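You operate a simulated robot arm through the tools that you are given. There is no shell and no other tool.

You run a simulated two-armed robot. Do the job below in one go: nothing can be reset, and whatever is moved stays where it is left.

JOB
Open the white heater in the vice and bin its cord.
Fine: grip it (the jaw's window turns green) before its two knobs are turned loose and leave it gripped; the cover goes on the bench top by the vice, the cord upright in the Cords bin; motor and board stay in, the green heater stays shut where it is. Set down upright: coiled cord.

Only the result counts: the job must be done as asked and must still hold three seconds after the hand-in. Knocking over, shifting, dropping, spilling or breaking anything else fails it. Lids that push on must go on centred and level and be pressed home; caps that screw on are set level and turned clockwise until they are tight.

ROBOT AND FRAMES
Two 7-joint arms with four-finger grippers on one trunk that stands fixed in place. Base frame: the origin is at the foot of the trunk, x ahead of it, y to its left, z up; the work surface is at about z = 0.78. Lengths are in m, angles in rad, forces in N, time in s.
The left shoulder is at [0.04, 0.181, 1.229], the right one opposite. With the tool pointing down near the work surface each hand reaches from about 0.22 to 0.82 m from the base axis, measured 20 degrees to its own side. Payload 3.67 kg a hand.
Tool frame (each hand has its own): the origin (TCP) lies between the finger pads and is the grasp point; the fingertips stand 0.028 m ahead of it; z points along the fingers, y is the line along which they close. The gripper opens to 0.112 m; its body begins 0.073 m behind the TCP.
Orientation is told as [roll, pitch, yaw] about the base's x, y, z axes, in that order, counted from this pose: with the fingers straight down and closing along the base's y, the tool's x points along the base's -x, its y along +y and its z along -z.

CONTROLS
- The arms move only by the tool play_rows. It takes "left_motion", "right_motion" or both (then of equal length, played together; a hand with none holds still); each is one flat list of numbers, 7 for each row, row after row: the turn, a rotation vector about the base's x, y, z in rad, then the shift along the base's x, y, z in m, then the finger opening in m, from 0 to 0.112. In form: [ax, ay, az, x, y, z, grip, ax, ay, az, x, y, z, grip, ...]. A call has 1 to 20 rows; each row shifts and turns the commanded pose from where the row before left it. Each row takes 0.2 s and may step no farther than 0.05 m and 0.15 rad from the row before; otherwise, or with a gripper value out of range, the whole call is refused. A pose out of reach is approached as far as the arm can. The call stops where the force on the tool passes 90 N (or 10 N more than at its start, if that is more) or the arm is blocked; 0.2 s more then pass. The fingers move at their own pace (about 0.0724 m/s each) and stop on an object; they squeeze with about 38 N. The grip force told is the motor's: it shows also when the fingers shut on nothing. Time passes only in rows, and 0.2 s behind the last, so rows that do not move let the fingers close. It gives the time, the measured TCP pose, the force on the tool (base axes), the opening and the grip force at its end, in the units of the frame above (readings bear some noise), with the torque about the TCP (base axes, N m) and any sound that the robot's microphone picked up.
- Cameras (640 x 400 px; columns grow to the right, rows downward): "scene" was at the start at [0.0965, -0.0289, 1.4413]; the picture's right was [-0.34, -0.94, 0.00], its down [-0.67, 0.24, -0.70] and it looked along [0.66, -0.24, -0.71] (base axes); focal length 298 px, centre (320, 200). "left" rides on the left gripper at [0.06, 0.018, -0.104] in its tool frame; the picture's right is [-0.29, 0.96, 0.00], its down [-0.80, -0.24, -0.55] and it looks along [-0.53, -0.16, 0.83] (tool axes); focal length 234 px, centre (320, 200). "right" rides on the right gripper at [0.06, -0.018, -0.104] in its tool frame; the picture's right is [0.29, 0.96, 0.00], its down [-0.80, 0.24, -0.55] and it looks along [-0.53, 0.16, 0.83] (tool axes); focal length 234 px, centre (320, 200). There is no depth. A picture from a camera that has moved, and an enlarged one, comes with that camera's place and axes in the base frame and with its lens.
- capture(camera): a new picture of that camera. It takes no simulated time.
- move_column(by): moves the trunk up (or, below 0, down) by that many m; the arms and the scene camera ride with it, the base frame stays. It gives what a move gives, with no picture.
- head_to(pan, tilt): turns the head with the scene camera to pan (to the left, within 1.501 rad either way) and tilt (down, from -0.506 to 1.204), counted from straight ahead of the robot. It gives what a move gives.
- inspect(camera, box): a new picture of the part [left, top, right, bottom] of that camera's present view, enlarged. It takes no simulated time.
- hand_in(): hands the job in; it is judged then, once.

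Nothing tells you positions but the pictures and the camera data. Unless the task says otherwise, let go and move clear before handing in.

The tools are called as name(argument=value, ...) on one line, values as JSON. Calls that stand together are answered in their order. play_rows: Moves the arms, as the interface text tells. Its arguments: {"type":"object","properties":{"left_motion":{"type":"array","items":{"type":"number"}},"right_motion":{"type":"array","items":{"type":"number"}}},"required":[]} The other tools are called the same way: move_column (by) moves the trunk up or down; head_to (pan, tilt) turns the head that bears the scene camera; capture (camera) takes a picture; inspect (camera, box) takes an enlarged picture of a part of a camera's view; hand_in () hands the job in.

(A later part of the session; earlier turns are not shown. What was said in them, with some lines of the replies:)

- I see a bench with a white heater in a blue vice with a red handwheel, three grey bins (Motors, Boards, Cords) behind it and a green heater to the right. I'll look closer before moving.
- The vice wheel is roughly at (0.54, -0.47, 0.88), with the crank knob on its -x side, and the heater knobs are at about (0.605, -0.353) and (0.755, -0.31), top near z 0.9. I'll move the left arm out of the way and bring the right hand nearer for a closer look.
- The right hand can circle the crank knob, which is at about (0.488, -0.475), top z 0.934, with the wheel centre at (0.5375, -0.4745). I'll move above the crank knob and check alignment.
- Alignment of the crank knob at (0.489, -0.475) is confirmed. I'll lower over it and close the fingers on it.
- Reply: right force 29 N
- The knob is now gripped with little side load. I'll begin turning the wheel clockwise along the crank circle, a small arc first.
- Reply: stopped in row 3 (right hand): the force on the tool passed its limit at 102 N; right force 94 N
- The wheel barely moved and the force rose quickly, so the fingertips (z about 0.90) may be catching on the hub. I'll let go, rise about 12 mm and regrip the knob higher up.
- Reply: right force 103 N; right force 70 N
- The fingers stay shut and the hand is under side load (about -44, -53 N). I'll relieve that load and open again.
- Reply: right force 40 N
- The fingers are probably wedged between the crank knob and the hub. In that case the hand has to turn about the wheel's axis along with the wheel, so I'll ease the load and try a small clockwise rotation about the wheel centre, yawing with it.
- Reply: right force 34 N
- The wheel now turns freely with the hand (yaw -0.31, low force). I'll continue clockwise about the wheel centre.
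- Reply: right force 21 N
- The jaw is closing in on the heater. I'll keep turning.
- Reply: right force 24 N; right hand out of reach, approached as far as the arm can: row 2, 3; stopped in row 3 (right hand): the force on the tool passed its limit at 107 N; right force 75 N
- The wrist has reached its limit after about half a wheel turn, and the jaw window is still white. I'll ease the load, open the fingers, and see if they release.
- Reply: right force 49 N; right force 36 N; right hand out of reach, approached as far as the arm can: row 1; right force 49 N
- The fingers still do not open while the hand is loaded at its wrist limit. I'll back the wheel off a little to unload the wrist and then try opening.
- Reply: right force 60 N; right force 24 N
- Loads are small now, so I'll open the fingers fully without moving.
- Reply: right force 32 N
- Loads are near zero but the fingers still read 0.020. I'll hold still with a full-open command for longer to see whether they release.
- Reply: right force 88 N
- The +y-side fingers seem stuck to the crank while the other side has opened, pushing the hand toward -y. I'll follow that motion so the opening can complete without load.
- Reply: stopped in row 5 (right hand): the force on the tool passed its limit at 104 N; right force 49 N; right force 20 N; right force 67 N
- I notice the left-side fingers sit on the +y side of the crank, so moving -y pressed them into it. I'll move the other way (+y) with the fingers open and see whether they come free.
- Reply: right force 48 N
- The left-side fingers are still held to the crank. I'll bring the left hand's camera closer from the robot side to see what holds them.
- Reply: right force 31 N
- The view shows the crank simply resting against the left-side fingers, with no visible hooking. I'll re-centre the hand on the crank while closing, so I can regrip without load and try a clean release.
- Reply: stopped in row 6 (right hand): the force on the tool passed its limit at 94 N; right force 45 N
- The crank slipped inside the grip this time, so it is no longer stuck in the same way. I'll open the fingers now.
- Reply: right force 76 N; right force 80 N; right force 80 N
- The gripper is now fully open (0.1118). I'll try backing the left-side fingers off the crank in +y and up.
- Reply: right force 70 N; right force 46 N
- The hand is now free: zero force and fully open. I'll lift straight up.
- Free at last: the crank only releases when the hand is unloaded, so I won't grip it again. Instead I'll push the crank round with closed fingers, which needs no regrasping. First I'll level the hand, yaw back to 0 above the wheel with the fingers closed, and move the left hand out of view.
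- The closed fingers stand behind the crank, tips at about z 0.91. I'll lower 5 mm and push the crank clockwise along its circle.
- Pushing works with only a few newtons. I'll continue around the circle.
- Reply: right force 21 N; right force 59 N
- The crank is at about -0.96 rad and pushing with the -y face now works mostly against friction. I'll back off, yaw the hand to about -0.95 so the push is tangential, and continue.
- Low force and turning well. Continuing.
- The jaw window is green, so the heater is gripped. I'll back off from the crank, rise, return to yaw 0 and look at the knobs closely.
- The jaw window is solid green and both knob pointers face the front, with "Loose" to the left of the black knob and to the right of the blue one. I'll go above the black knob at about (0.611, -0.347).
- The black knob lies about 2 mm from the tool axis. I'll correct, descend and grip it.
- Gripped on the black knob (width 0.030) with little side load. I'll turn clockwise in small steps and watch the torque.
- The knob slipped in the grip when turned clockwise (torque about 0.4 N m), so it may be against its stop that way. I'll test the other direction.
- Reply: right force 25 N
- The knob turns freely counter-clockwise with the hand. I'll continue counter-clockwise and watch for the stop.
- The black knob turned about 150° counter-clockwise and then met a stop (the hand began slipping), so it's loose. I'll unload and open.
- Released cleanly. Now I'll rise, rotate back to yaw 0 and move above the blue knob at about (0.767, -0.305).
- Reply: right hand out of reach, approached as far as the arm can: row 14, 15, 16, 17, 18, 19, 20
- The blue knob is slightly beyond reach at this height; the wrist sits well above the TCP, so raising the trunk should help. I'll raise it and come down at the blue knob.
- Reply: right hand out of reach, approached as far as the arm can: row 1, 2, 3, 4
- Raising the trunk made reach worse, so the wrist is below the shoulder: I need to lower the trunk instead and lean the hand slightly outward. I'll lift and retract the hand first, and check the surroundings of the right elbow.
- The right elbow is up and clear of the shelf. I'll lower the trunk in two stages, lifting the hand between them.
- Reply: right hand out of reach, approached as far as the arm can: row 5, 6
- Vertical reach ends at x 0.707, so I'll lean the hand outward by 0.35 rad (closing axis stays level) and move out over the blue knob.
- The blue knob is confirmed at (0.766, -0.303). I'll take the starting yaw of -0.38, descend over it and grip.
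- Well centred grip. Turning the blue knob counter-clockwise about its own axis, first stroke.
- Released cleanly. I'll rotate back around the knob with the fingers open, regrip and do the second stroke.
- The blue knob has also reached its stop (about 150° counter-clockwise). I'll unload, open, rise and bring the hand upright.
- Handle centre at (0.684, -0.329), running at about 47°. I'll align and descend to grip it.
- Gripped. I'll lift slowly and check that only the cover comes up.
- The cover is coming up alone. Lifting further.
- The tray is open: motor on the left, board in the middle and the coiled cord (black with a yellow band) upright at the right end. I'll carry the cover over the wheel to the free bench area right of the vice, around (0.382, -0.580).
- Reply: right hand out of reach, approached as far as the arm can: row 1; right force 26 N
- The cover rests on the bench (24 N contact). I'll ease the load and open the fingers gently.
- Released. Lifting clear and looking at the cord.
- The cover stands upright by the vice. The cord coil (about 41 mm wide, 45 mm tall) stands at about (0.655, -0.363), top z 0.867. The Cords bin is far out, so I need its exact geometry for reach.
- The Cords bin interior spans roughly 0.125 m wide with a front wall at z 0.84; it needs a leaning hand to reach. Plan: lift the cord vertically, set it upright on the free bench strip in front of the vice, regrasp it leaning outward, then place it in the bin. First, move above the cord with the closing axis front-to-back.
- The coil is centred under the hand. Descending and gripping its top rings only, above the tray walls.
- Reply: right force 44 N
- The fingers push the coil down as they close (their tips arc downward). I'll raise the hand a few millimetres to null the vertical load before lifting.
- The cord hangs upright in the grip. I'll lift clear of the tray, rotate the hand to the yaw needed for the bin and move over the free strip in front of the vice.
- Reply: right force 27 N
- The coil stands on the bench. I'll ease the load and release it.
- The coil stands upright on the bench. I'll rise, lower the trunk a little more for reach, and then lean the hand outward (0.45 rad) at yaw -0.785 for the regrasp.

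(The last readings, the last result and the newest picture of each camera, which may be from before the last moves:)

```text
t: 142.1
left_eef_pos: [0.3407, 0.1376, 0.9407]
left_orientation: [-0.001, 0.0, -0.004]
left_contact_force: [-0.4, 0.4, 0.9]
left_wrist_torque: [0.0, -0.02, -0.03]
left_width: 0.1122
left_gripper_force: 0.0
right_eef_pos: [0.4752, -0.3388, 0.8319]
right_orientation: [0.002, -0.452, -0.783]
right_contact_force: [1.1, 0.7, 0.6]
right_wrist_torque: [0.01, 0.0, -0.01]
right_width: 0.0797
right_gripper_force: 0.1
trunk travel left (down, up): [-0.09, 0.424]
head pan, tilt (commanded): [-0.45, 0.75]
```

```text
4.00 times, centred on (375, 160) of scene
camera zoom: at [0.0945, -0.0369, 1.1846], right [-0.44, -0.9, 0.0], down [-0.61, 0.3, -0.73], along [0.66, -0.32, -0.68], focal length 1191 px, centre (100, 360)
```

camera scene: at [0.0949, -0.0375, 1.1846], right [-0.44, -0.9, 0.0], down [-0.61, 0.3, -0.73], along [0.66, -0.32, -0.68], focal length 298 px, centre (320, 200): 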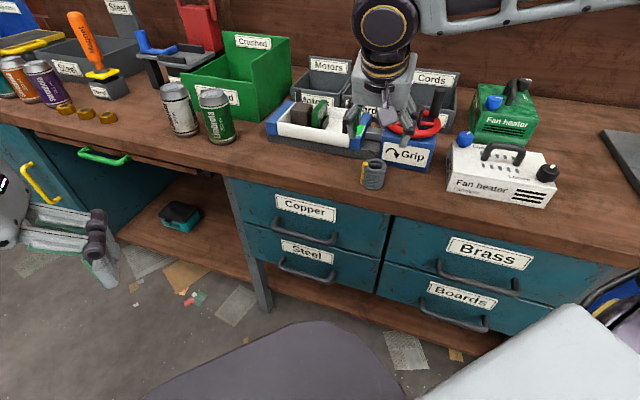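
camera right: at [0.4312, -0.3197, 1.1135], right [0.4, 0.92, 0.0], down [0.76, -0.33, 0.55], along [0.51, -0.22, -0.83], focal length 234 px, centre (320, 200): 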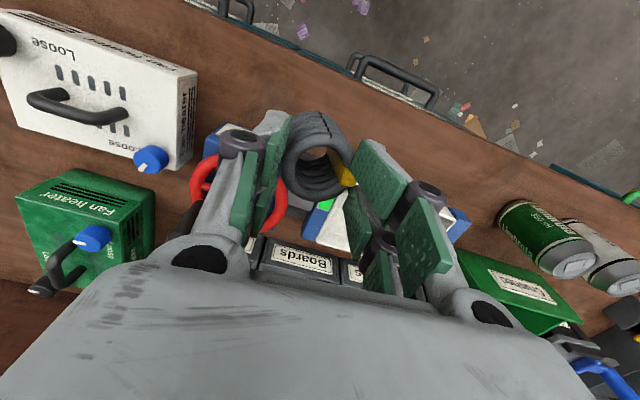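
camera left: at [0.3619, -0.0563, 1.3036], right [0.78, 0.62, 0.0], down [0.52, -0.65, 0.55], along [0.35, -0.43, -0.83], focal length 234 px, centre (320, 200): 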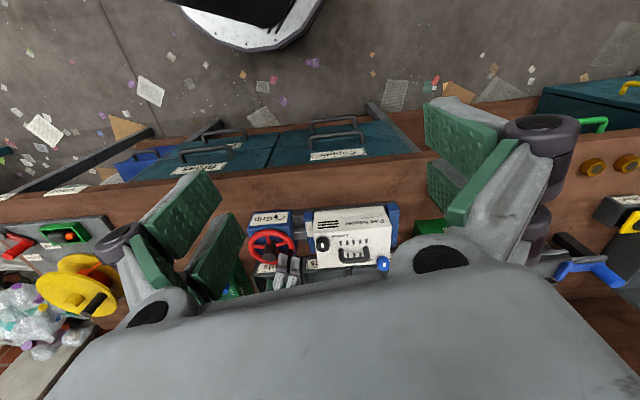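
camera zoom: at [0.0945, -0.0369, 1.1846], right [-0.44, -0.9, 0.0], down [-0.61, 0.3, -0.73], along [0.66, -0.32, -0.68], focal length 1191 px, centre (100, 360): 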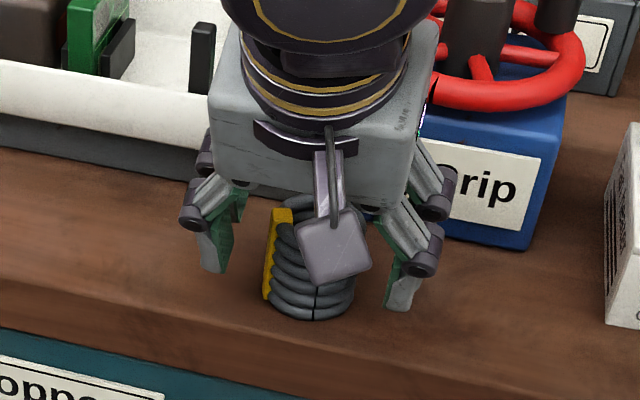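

play_rows(right_motion=[0, 0, 0, 0, 0, 0, 0.06, 0, 0, 0, 0, 0, 0, 0.045, 0, 0, 0, 0, 0, 0, 0.03, 0, 0, 0, 0, 0, 0, 0.03, 0, 0, 0, 0, 0, 0, 0.03])

inspect(camera="right", box=[200, 60, 440, 280])

inspect(camera="scene", box=[320, 110, 430, 210])

```text
t: 143.3
left_eef_pos: [0.3428, 0.1379, 0.9398]
left_orientation: [0.0, -0.001, -0.004]
left_contact_force: [-0.2, -0.4, -0.1]
left_wrist_torque: [0.03, 0.02, 0.01]
left_width: 0.1121
left_gripper_force: 0.0
right_eef_pos: [0.4756, -0.3377, 0.8321]
right_orientation: [0.002, -0.451, -0.785]
right_contact_force: [-1.7, -0.4, 2.0]
right_wrist_torque: [-0.1, 0.09, -0.03]
right_width: 0.0448
right_gripper_force: 37.8
trunk travel left (down, up): [-0.09, 0.424]
head pan, tilt (commanded): [-0.45, 0.75]
```

```text
1.82 times, centred on (320, 170) of right
camera zoom: at [0.3932, -0.2813, 0.8997], right [0.49, 0.86, -0.12], down [0.51, -0.17, 0.85], along [0.71, -0.48, -0.52], focal length 426 px, centre (320, 254)
```

zoom: 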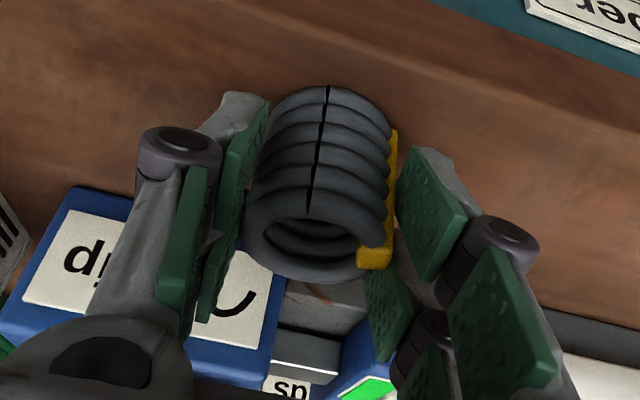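

```text
4.00 times, centred on (375, 160) of scene
camera zoom: at [0.0945, -0.0372, 1.1846], right [-0.44, -0.9, 0.0], down [-0.61, 0.3, -0.73], along [0.66, -0.32, -0.68], focal length 1191 px, centre (100, 360)
```

zoom: 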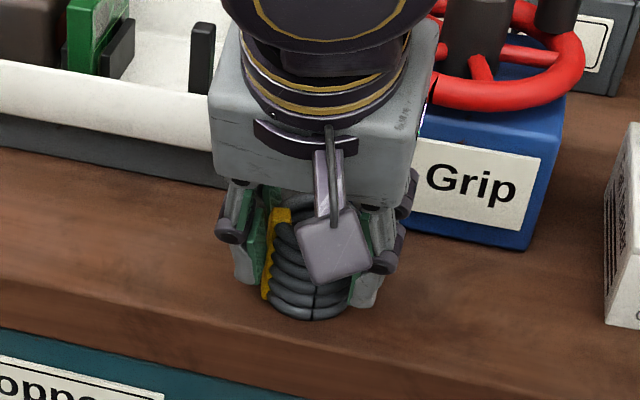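

Firm grip with no side load. Lifting the cord and carrying it over the wheel toward the Cords bin.

play_rows(right_motion=[0, 0, 0, 0, 0, 0.02, 0.03, 0, 0, 0, 0, 0, 0.04, 0.03, 0, 0, 0, 0, 0, 0.045, 0.03, 0, 0, 0, 0, 0, 0.045, 0.03, 0, 0, 0, 0, 0, 0.03, 0.03, 0, 0, 0, 0, 0, 0, 0.03])

inspect(camera="scene", box=[300, 40, 450, 200])

inspect(camera="right", box=[200, 60, 440, 280])

```text
t: 144.7
left_eef_pos: [0.3414, 0.1381, 0.9393]
left_orientation: [-0.001, 0.001, -0.005]
left_contact_force: [-1.0, -0.7, 0.2]
left_wrist_torque: [0.0, -0.01, 0.03]
left_width: 0.1121
left_gripper_force: 0.1
right_eef_pos: [0.4797, -0.3372, 1.0135]
right_orientation: [0.0, -0.45, -0.784]
right_contact_force: [0.4, -0.7, -0.3]
right_wrist_torque: [0.01, -0.01, 0.01]
right_width: 0.0448
right_gripper_force: 38.4
trunk travel left (down, up): [-0.09, 0.424]
head pan, tilt (commanded): [-0.45, 0.75]
```

```text
2.50 times, centred on (375, 120) of scene
camera zoom: at [0.095, -0.0374, 1.1845], right [-0.44, -0.9, 0.0], down [-0.61, 0.3, -0.73], along [0.66, -0.32, -0.68], focal length 744 px, centre (182, 400)
```

zoom: 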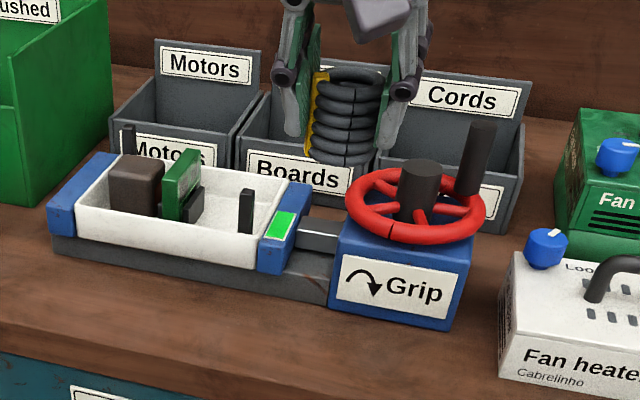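

```text
1.82 times, centred on (320, 170) of right
camera zoom: at [0.3966, -0.2807, 1.0806], right [0.49, 0.86, -0.12], down [0.51, -0.17, 0.85], along [0.71, -0.48, -0.52], focal length 426 px, centre (320, 254)
```

zoom: 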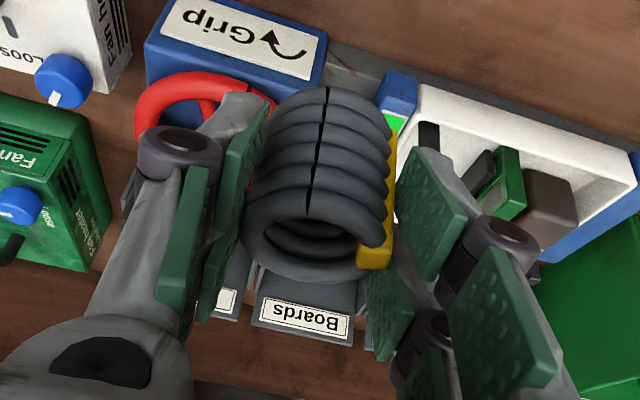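

play_rows(right_motion=[0, 0, 0, 0.021, -0.0363, 0, 0.03, 0, 0, 0, 0.021, -0.0363, 0, 0.03, 0, 0, 0, 0.021, -0.0363, 0, 0.03, 0, 0, 0, 0.021, -0.0363, 0, 0.03, 0, 0, 0, 0.021, -0.0363, 0, 0.03, 0, 0, 0, 0.021, -0.0363, 0, 0.03, 0, 0, 0, 0.021, -0.0363, 0, 0.03, 0, 0, 0, 0, 0, 0, 0.03])

inspect(camera="scene", box=[340, 30, 500, 180])

capture(camera="right")

```text
t: 146.5
left_eef_pos: [0.3416, 0.1383, 0.9396]
left_orientation: [0.001, -0.002, -0.005]
left_contact_force: [0.0, 0.0, -0.4]
left_wrist_torque: [-0.02, 0.03, 0.01]
left_width: 0.1119
left_gripper_force: 0.1
right_eef_pos: [0.6222, -0.5909, 1.0116]
right_orientation: [0.002, -0.454, -0.784]
right_contact_force: [-0.5, 0.6, -1.0]
right_wrist_torque: [-0.01, 0.01, 0.0]
right_width: 0.0451
right_gripper_force: 37.9
trunk travel left (down, up): [-0.09, 0.424]
head pan, tilt (commanded): [-0.45, 0.75]
```

```text
2.67 times, centred on (420, 105) of scene
camera zoom: at [0.0944, -0.0369, 1.1846], right [-0.44, -0.9, 0.0], down [-0.61, 0.3, -0.73], along [0.66, -0.32, -0.68], focal length 794 px, centre (53, 453)
```

zoom: 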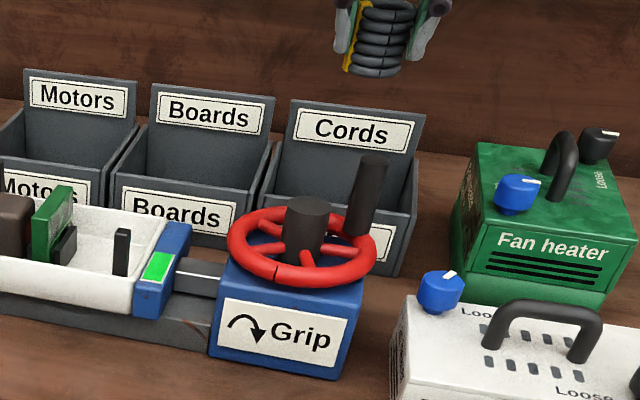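

```text
taken
camera right: at [0.5387, -0.5349, 1.0793], right [0.49, 0.86, -0.12], down [0.51, -0.17, 0.85], along [0.71, -0.48, -0.52], focal length 234 px, centre (320, 200)
```

right: 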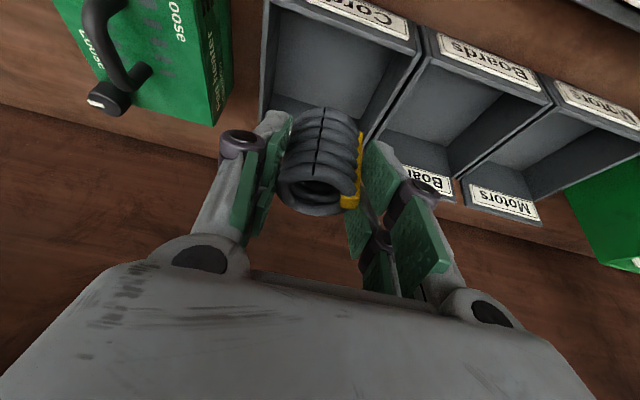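

play_rows(right_motion=[0, 0, 0, 0.013, -0.013, -0.01, 0.03, 0, 0, 0, 0.013, -0.013, -0.03, 0.03, 0, 0, 0, 0.0133, -0.0137, -0.04, 0.03, 0, 0, 0, 0, 0, 0, 0.03])

inspect(camera="scene", box=[360, 50, 480, 170])

capture(camera="right")

```text
t: 147.5
left_eef_pos: [0.3415, 0.1389, 0.9398]
left_orientation: [-0.001, 0.0, -0.006]
left_contact_force: [-0.1, 0.1, -0.6]
left_wrist_torque: [0.02, 0.02, -0.02]
left_width: 0.112
left_gripper_force: 0.1
right_eef_pos: [0.66, -0.6285, 0.9322]
right_orientation: [0.002, -0.45, -0.784]
right_contact_force: [-0.9, -0.3, -0.5]
right_wrist_torque: [-0.01, 0.02, -0.01]
right_width: 0.045
right_gripper_force: 38.4
trunk travel left (down, up): [-0.09, 0.424]
head pan, tilt (commanded): [-0.45, 0.75]
```

```text
3.33 times, centred on (420, 110) of scene
camera zoom: at [0.0943, -0.0369, 1.1847], right [-0.44, -0.9, 0.0], down [-0.61, 0.3, -0.73], along [0.66, -0.32, -0.68], focal length 992 px, centre (-13, 500)
```

zoom: 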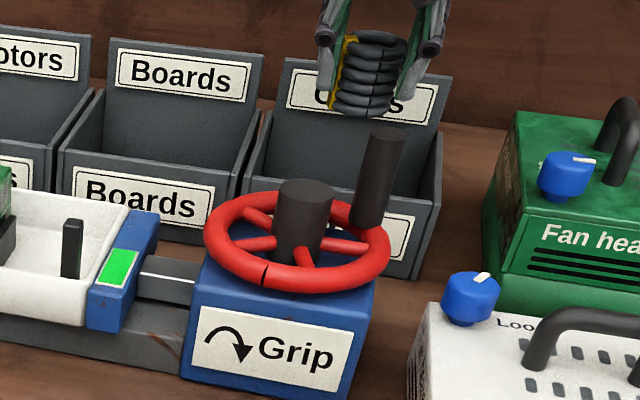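

```text
taken
camera right: at [0.5771, -0.5715, 1.0], right [0.49, 0.86, -0.12], down [0.51, -0.17, 0.85], along [0.71, -0.48, -0.52], focal length 234 px, centre (320, 200)
```

right: 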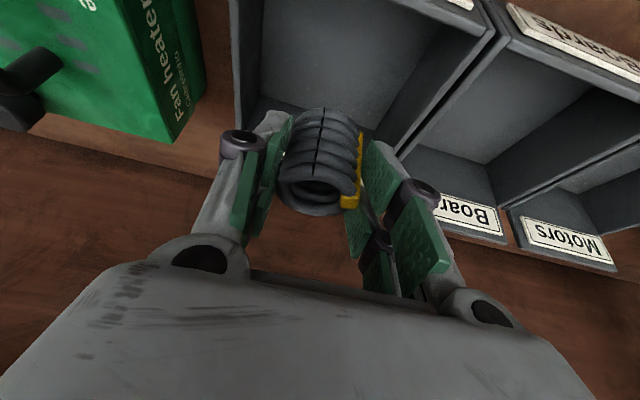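

The coil is centred over the Cords bin. Lowering it in.

play_rows(right_motion=[0, 0, 0, 0, 0, -0.03, 0.03, 0, 0, 0, 0, 0, -0.03, 0.03, 0, 0, 0, 0, 0, -0.02, 0.03, 0, 0, 0, 0, 0, 0, 0.03])

capture(camera="right")

inspect(camera="scene", box=[370, 60, 470, 170])

```text
t: 148.5
left_eef_pos: [0.3417, 0.1385, 0.9394]
left_orientation: [0.001, -0.001, -0.005]
left_contact_force: [-0.1, 0.0, 0.4]
left_wrist_torque: [0.02, -0.02, -0.01]
left_width: 0.1119
left_gripper_force: 0.0
right_eef_pos: [0.6608, -0.6305, 0.8509]
right_orientation: [0.0, -0.451, -0.784]
right_contact_force: [-1.0, 0.5, -1.1]
right_wrist_torque: [0.0, 0.0, 0.03]
right_width: 0.045
right_gripper_force: 38.0
trunk travel left (down, up): [-0.09, 0.424]
head pan, tilt (commanded): [-0.45, 0.75]
```

```text
taken
camera right: at [0.5776, -0.5735, 0.9171], right [0.49, 0.86, -0.12], down [0.51, -0.17, 0.85], along [0.71, -0.48, -0.52], focal length 234 px, centre (320, 200)
```

right: 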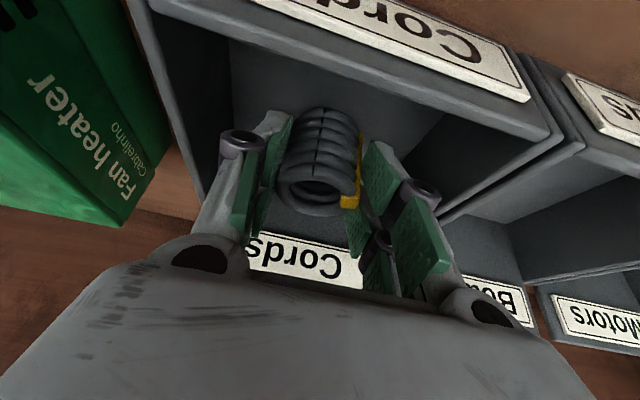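

```text
3.64 times, centred on (420, 115) of scene
camera zoom: at [0.0947, -0.0371, 1.1846], right [-0.44, -0.9, 0.0], down [-0.61, 0.3, -0.73], along [0.66, -0.32, -0.68], focal length 1083 px, centre (-44, 509)
```

zoom: 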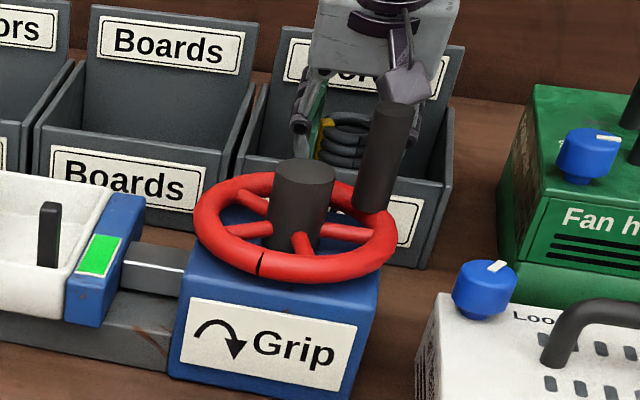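

play_rows(right_motion=[0, 0, 0, 0, 0, -0.005, 0.03, 0, 0, 0, 0, 0, -0.004, 0.03, 0, 0, 0, 0, 0, 0, 0.03])

```text
t: 149.3
left_eef_pos: [0.3408, 0.1375, 0.9404]
left_orientation: [-0.001, -0.001, -0.006]
left_contact_force: [0.5, -0.4, 0.1]
left_wrist_torque: [0.02, -0.01, 0.02]
left_width: 0.1122
left_gripper_force: 0.0
right_eef_pos: [0.6622, -0.6319, 0.8401]
right_orientation: [0.003, -0.45, -0.783]
right_contact_force: [0.2, 0.1, -0.9]
right_wrist_torque: [0.0, 0.02, 0.02]
right_width: 0.0448
right_gripper_force: 37.7
trunk travel left (down, up): [-0.09, 0.424]
head pan, tilt (commanded): [-0.45, 0.75]
```

play_rows(right_motion=[0, 0, 0, 0, 0, -0.002, 0.03, 0, 0, 0, 0, 0, -0.002, 0.03, 0, 0, 0, 0, 0, 0, 0.03])

```text
t: 150.1
left_eef_pos: [0.3421, 0.1388, 0.94]
left_orientation: [0.001, 0.001, -0.006]
left_contact_force: [0.0, -0.4, -0.7]
left_wrist_torque: [0.01, 0.0, -0.02]
left_width: 0.1118
left_gripper_force: 0.0
right_eef_pos: [0.6614, -0.63, 0.8384]
right_orientation: [-0.001, -0.45, -0.783]
right_contact_force: [0.2, -0.6, -2.0]
right_wrist_torque: [0.01, 0.01, 0.02]
right_width: 0.0448
right_gripper_force: 37.8
trunk travel left (down, up): [-0.09, 0.424]
head pan, tilt (commanded): [-0.45, 0.75]
```

play_rows(right_motion=[0, 0, 0, 0, 0, -0.002, 0.03, 0, 0, 0, 0, 0, -0.0015, 0.03, 0, 0, 0, 0, 0, 0, 0.03])

```text
t: 150.9
left_eef_pos: [0.341, 0.1387, 0.939]
left_orientation: [0.001, 0.0, -0.005]
left_contact_force: [0.5, 0.1, -0.7]
left_wrist_torque: [0.0, -0.02, -0.02]
left_width: 0.112
left_gripper_force: 0.1
right_eef_pos: [0.6615, -0.6308, 0.8384]
right_orientation: [0.003, -0.455, -0.783]
right_contact_force: [-0.6, -0.1, 8.8]
right_wrist_torque: [-0.21, 0.25, -0.05]
right_width: 0.045
right_gripper_force: 37.6
trunk travel left (down, up): [-0.09, 0.424]
head pan, tilt (commanded): [-0.45, 0.75]
```

Contact with the bin floor (9 N). I'll take off most of the load and open the fingers a little.

play_rows(right_motion=[0, 0, 0, 0, 0, 0.0007, 0.03, 0, 0, 0, 0, 0, 0, 0.05, 0, 0, 0, 0, 0, 0, 0.056, 0, 0, 0, 0, 0, 0, 0.062, 0, 0, 0, 0, 0, 0, 0.062])

inspect(camera="right", box=[200, 60, 440, 280])

inspect(camera="scene", box=[370, 60, 470, 170])

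```text
t: 152.1
left_eef_pos: [0.3418, 0.1394, 0.9405]
left_orientation: [-0.001, 0.0, -0.006]
left_contact_force: [-0.2, 0.3, 0.2]
left_wrist_torque: [-0.01, -0.01, 0.02]
left_width: 0.1118
left_gripper_force: 0.1
right_eef_pos: [0.6621, -0.6323, 0.8376]
right_orientation: [0.001, -0.45, -0.784]
right_contact_force: [0.9, 0.6, 0.0]
right_wrist_torque: [0.0, 0.04, 0.03]
right_width: 0.0622
right_gripper_force: 0.1
trunk travel left (down, up): [-0.09, 0.424]
head pan, tilt (commanded): [-0.45, 0.75]
```

```text
1.82 times, centred on (320, 170) of right
camera zoom: at [0.5787, -0.5747, 0.9042], right [0.49, 0.86, -0.12], down [0.51, -0.17, 0.85], along [0.71, -0.48, -0.52], focal length 426 px, centre (320, 254)
```

zoom: 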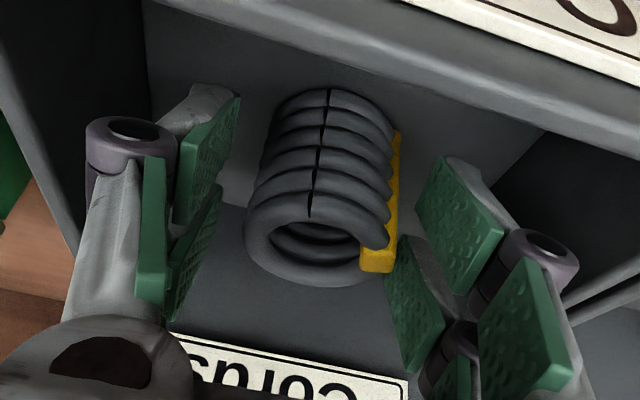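

```text
3.64 times, centred on (420, 115) of scene
camera zoom: at [0.0949, -0.0373, 1.1846], right [-0.44, -0.9, 0.0], down [-0.61, 0.3, -0.73], along [0.66, -0.32, -0.68], focal length 1083 px, centre (-44, 509)
```

zoom: 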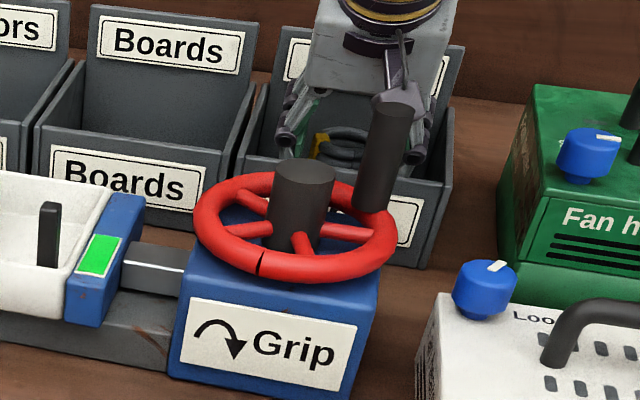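

play_rows(right_motion=[0, 0, 0, 0.0014, 0.0014, 0, 0.066, 0, 0, 0, 0, 0, 0.008, 0.066, 0, 0, 0, 0, 0, 0.012, 0.066, 0, 0, 0, 0, 0, 0.02, 0.066, 0, 0, 0, 0, 0, 0.03, 0.066, 0, 0, 0, 0, 0, 0.04, 0.07, 0, 0, 0, -0.01, 0.01, 0.03, 0.07, 0, 0, 0, -0.015, 0.015, 0.02, 0.07])

capture(camera="right")

inspect(camera="scene", box=[370, 60, 470, 170])

```text
t: 153.9
left_eef_pos: [0.3402, 0.139, 0.9406]
left_orientation: [-0.001, 0.0, -0.006]
left_contact_force: [0.4, 0.3, -0.1]
left_wrist_torque: [-0.02, 0.0, 0.0]
left_width: 0.112
left_gripper_force: 0.1
right_eef_pos: [0.6364, -0.6064, 0.9963]
right_orientation: [0.0, -0.45, -0.783]
right_contact_force: [0.1, 0.3, -1.1]
right_wrist_torque: [0.0, 0.0, 0.01]
right_width: 0.0698
right_gripper_force: 0.1
trunk travel left (down, up): [-0.09, 0.424]
head pan, tilt (commanded): [-0.45, 0.75]
```

```text
taken
camera right: at [0.5537, -0.5486, 1.0628], right [0.49, 0.86, -0.13], down [0.51, -0.17, 0.85], along [0.71, -0.48, -0.52], focal length 234 px, centre (320, 200)
```

right: 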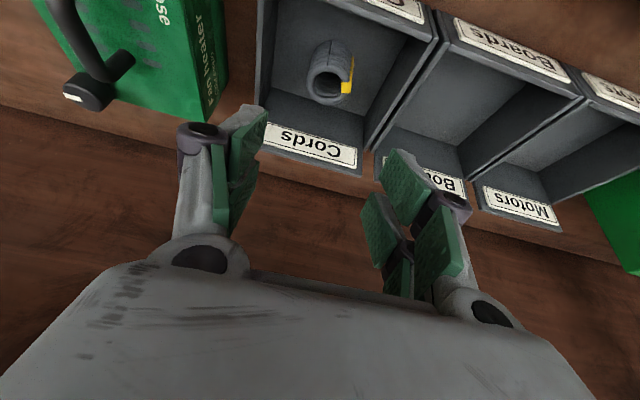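

```text
3.64 times, centred on (420, 115) of scene
camera zoom: at [0.0941, -0.0369, 1.1847], right [-0.44, -0.9, 0.0], down [-0.61, 0.3, -0.73], along [0.66, -0.32, -0.68], focal length 1083 px, centre (-44, 509)
```

zoom: 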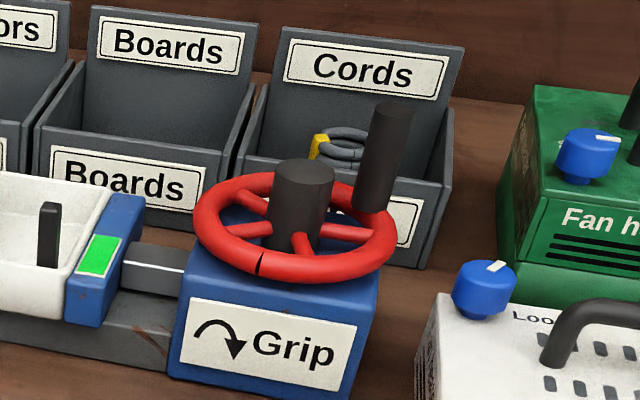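

The cord stands upright in the Cords bin. I'll withdraw the hand upward and back, level it, and make a final check of everything.

play_rows(right_motion=[0, 0, 0, -0.01, 0.01, 0.04, 0.07, 0.0795, 0.0796, 0, -0.02, 0.015, 0.03, 0.07, 0.0795, 0.0796, 0, -0.025, 0.02, 0.02, 0.07, 0.0795, 0.0796, 0, -0.025, 0.02, 0.02, 0.07, 0.0795, 0.0796, 0, -0.03, 0.02, 0.02, 0.07, 0, 0, 0.1, -0.03, 0.02, 0.01, 0.07, 0, 0, 0.14, -0.03, 0.02, 0, 0.07, 0, 0, 0.14, -0.03, 0.01, 0, 0.07, 0, 0, 0.14, -0.03, 0, 0, 0.07, 0, 0, 0, 0, 0, 0, 0.07])

capture(camera="scene")

inspect(camera="scene", box=[230, 60, 580, 220])

inspect(camera="scene", box=[255, 80, 355, 160])

inspect(camera="scene", box=[0, 0, 240, 160])

```text
t: 156.1
left_eef_pos: [0.3423, 0.138, 0.939]
left_orientation: [-0.001, 0.002, -0.005]
left_contact_force: [0.0, -0.5, -1.0]
left_wrist_torque: [-0.01, -0.02, -0.04]
left_width: 0.1119
left_gripper_force: 0.0
right_eef_pos: [0.4086, -0.4709, 1.1386]
right_orientation: [0.001, 0.003, -0.261]
right_contact_force: [0.2, 0.0, 0.7]
right_wrist_torque: [0.01, 0.01, 0.02]
right_width: 0.0698
right_gripper_force: 0.0
trunk travel left (down, up): [-0.09, 0.424]
head pan, tilt (commanded): [-0.45, 0.75]
```

```text
taken
camera scene: at [0.0956, -0.0372, 1.1845], right [-0.44, -0.9, 0.0], down [-0.61, 0.3, -0.73], along [0.66, -0.32, -0.68], focal length 298 px, centre (320, 200)
```

scene: 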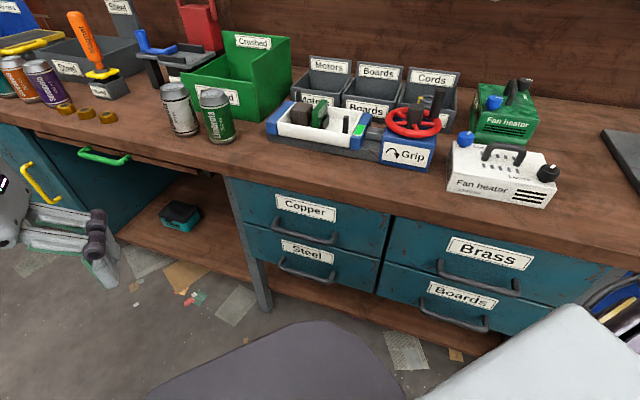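

```text
1.83 times, centred on (405, 140) of scene
camera zoom: at [0.0956, -0.0372, 1.1845], right [-0.44, -0.9, 0.0], down [-0.61, 0.3, -0.73], along [0.66, -0.32, -0.68], focal length 544 px, centre (165, 310)
```

zoom: 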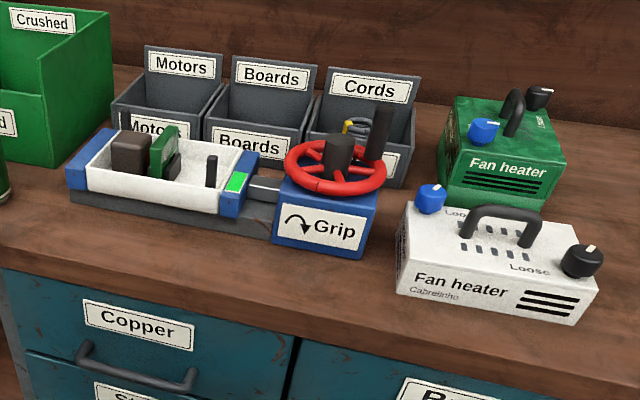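

```text
5.00 times, centred on (305, 120) of scene
camera zoom: at [0.0956, -0.0372, 1.1845], right [-0.44, -0.9, 0.0], down [-0.61, 0.3, -0.73], along [0.66, -0.32, -0.68], focal length 1489 px, centre (395, 600)
```

zoom: 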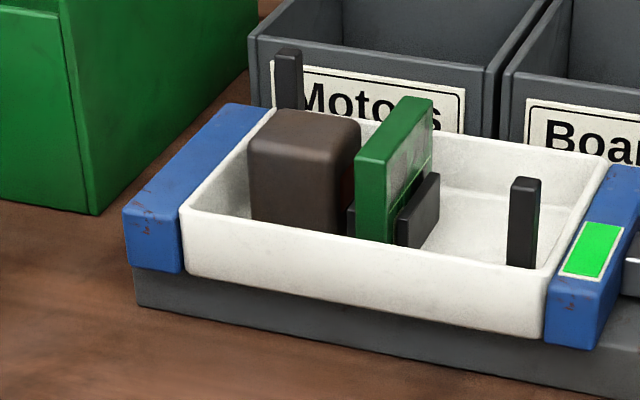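

```text
2.50 times, centred on (120, 80) of scene
camera zoom: at [0.0956, -0.0372, 1.1845], right [-0.44, -0.9, 0.0], down [-0.61, 0.3, -0.73], along [0.66, -0.32, -0.68], focal length 744 px, centre (820, 500)
```

zoom: 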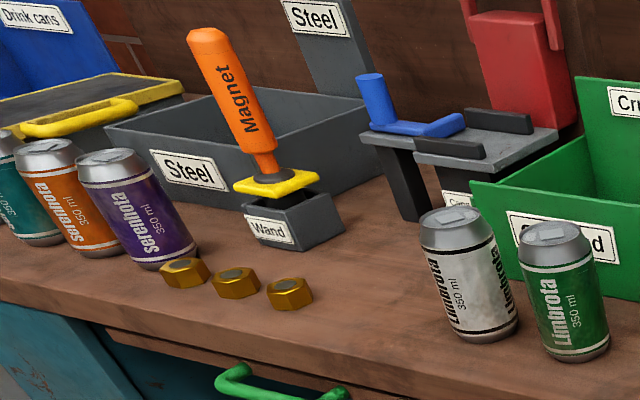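

Everything checks out:
- The jaw window is green, with the motor and board still in the tray.
- The cover stands upright on the bench beside the vice.
- The cord stands upright in the Cords bin.
- The green heater and everything else I can see are unmoved, and both hands are clear.

I'm handing it in.

hand_in()

```text
The job is handed in.
```

The job is handed in. The white heater is open in the vice, and its cord stands upright in the Cords bin. I don't have the judge's result.

- **Grip:** I tightened the vice until the jaw window turned green, before touching the knobs, and it was still green at the end.
- **Knobs:** Both knobs turned about 150° counter-clockwise to a stop, and the cover then lifted off freely.
- **Cover:** It stands upright on the bench top, about 3–4 cm to the right of the vice.
- **Cord:** I set it down upright once on the bench in front of the vice. I then regripped it with the hand leaning outward, because the bin was out of reach with the hand straight down.
- **Motor and board:** Both are still in the tray.
- **Green heater:** It is shut where it was. In the last pictures nothing else had moved, and both hands were clear.

Early on, the fingers stuck to the vice's crank handle and pulled hard on it, over 100 N at times, until I took the load off and freed them. After that I turned the wheel by pushing the handle with closed fingers. I saw no shift or damage to the vice.
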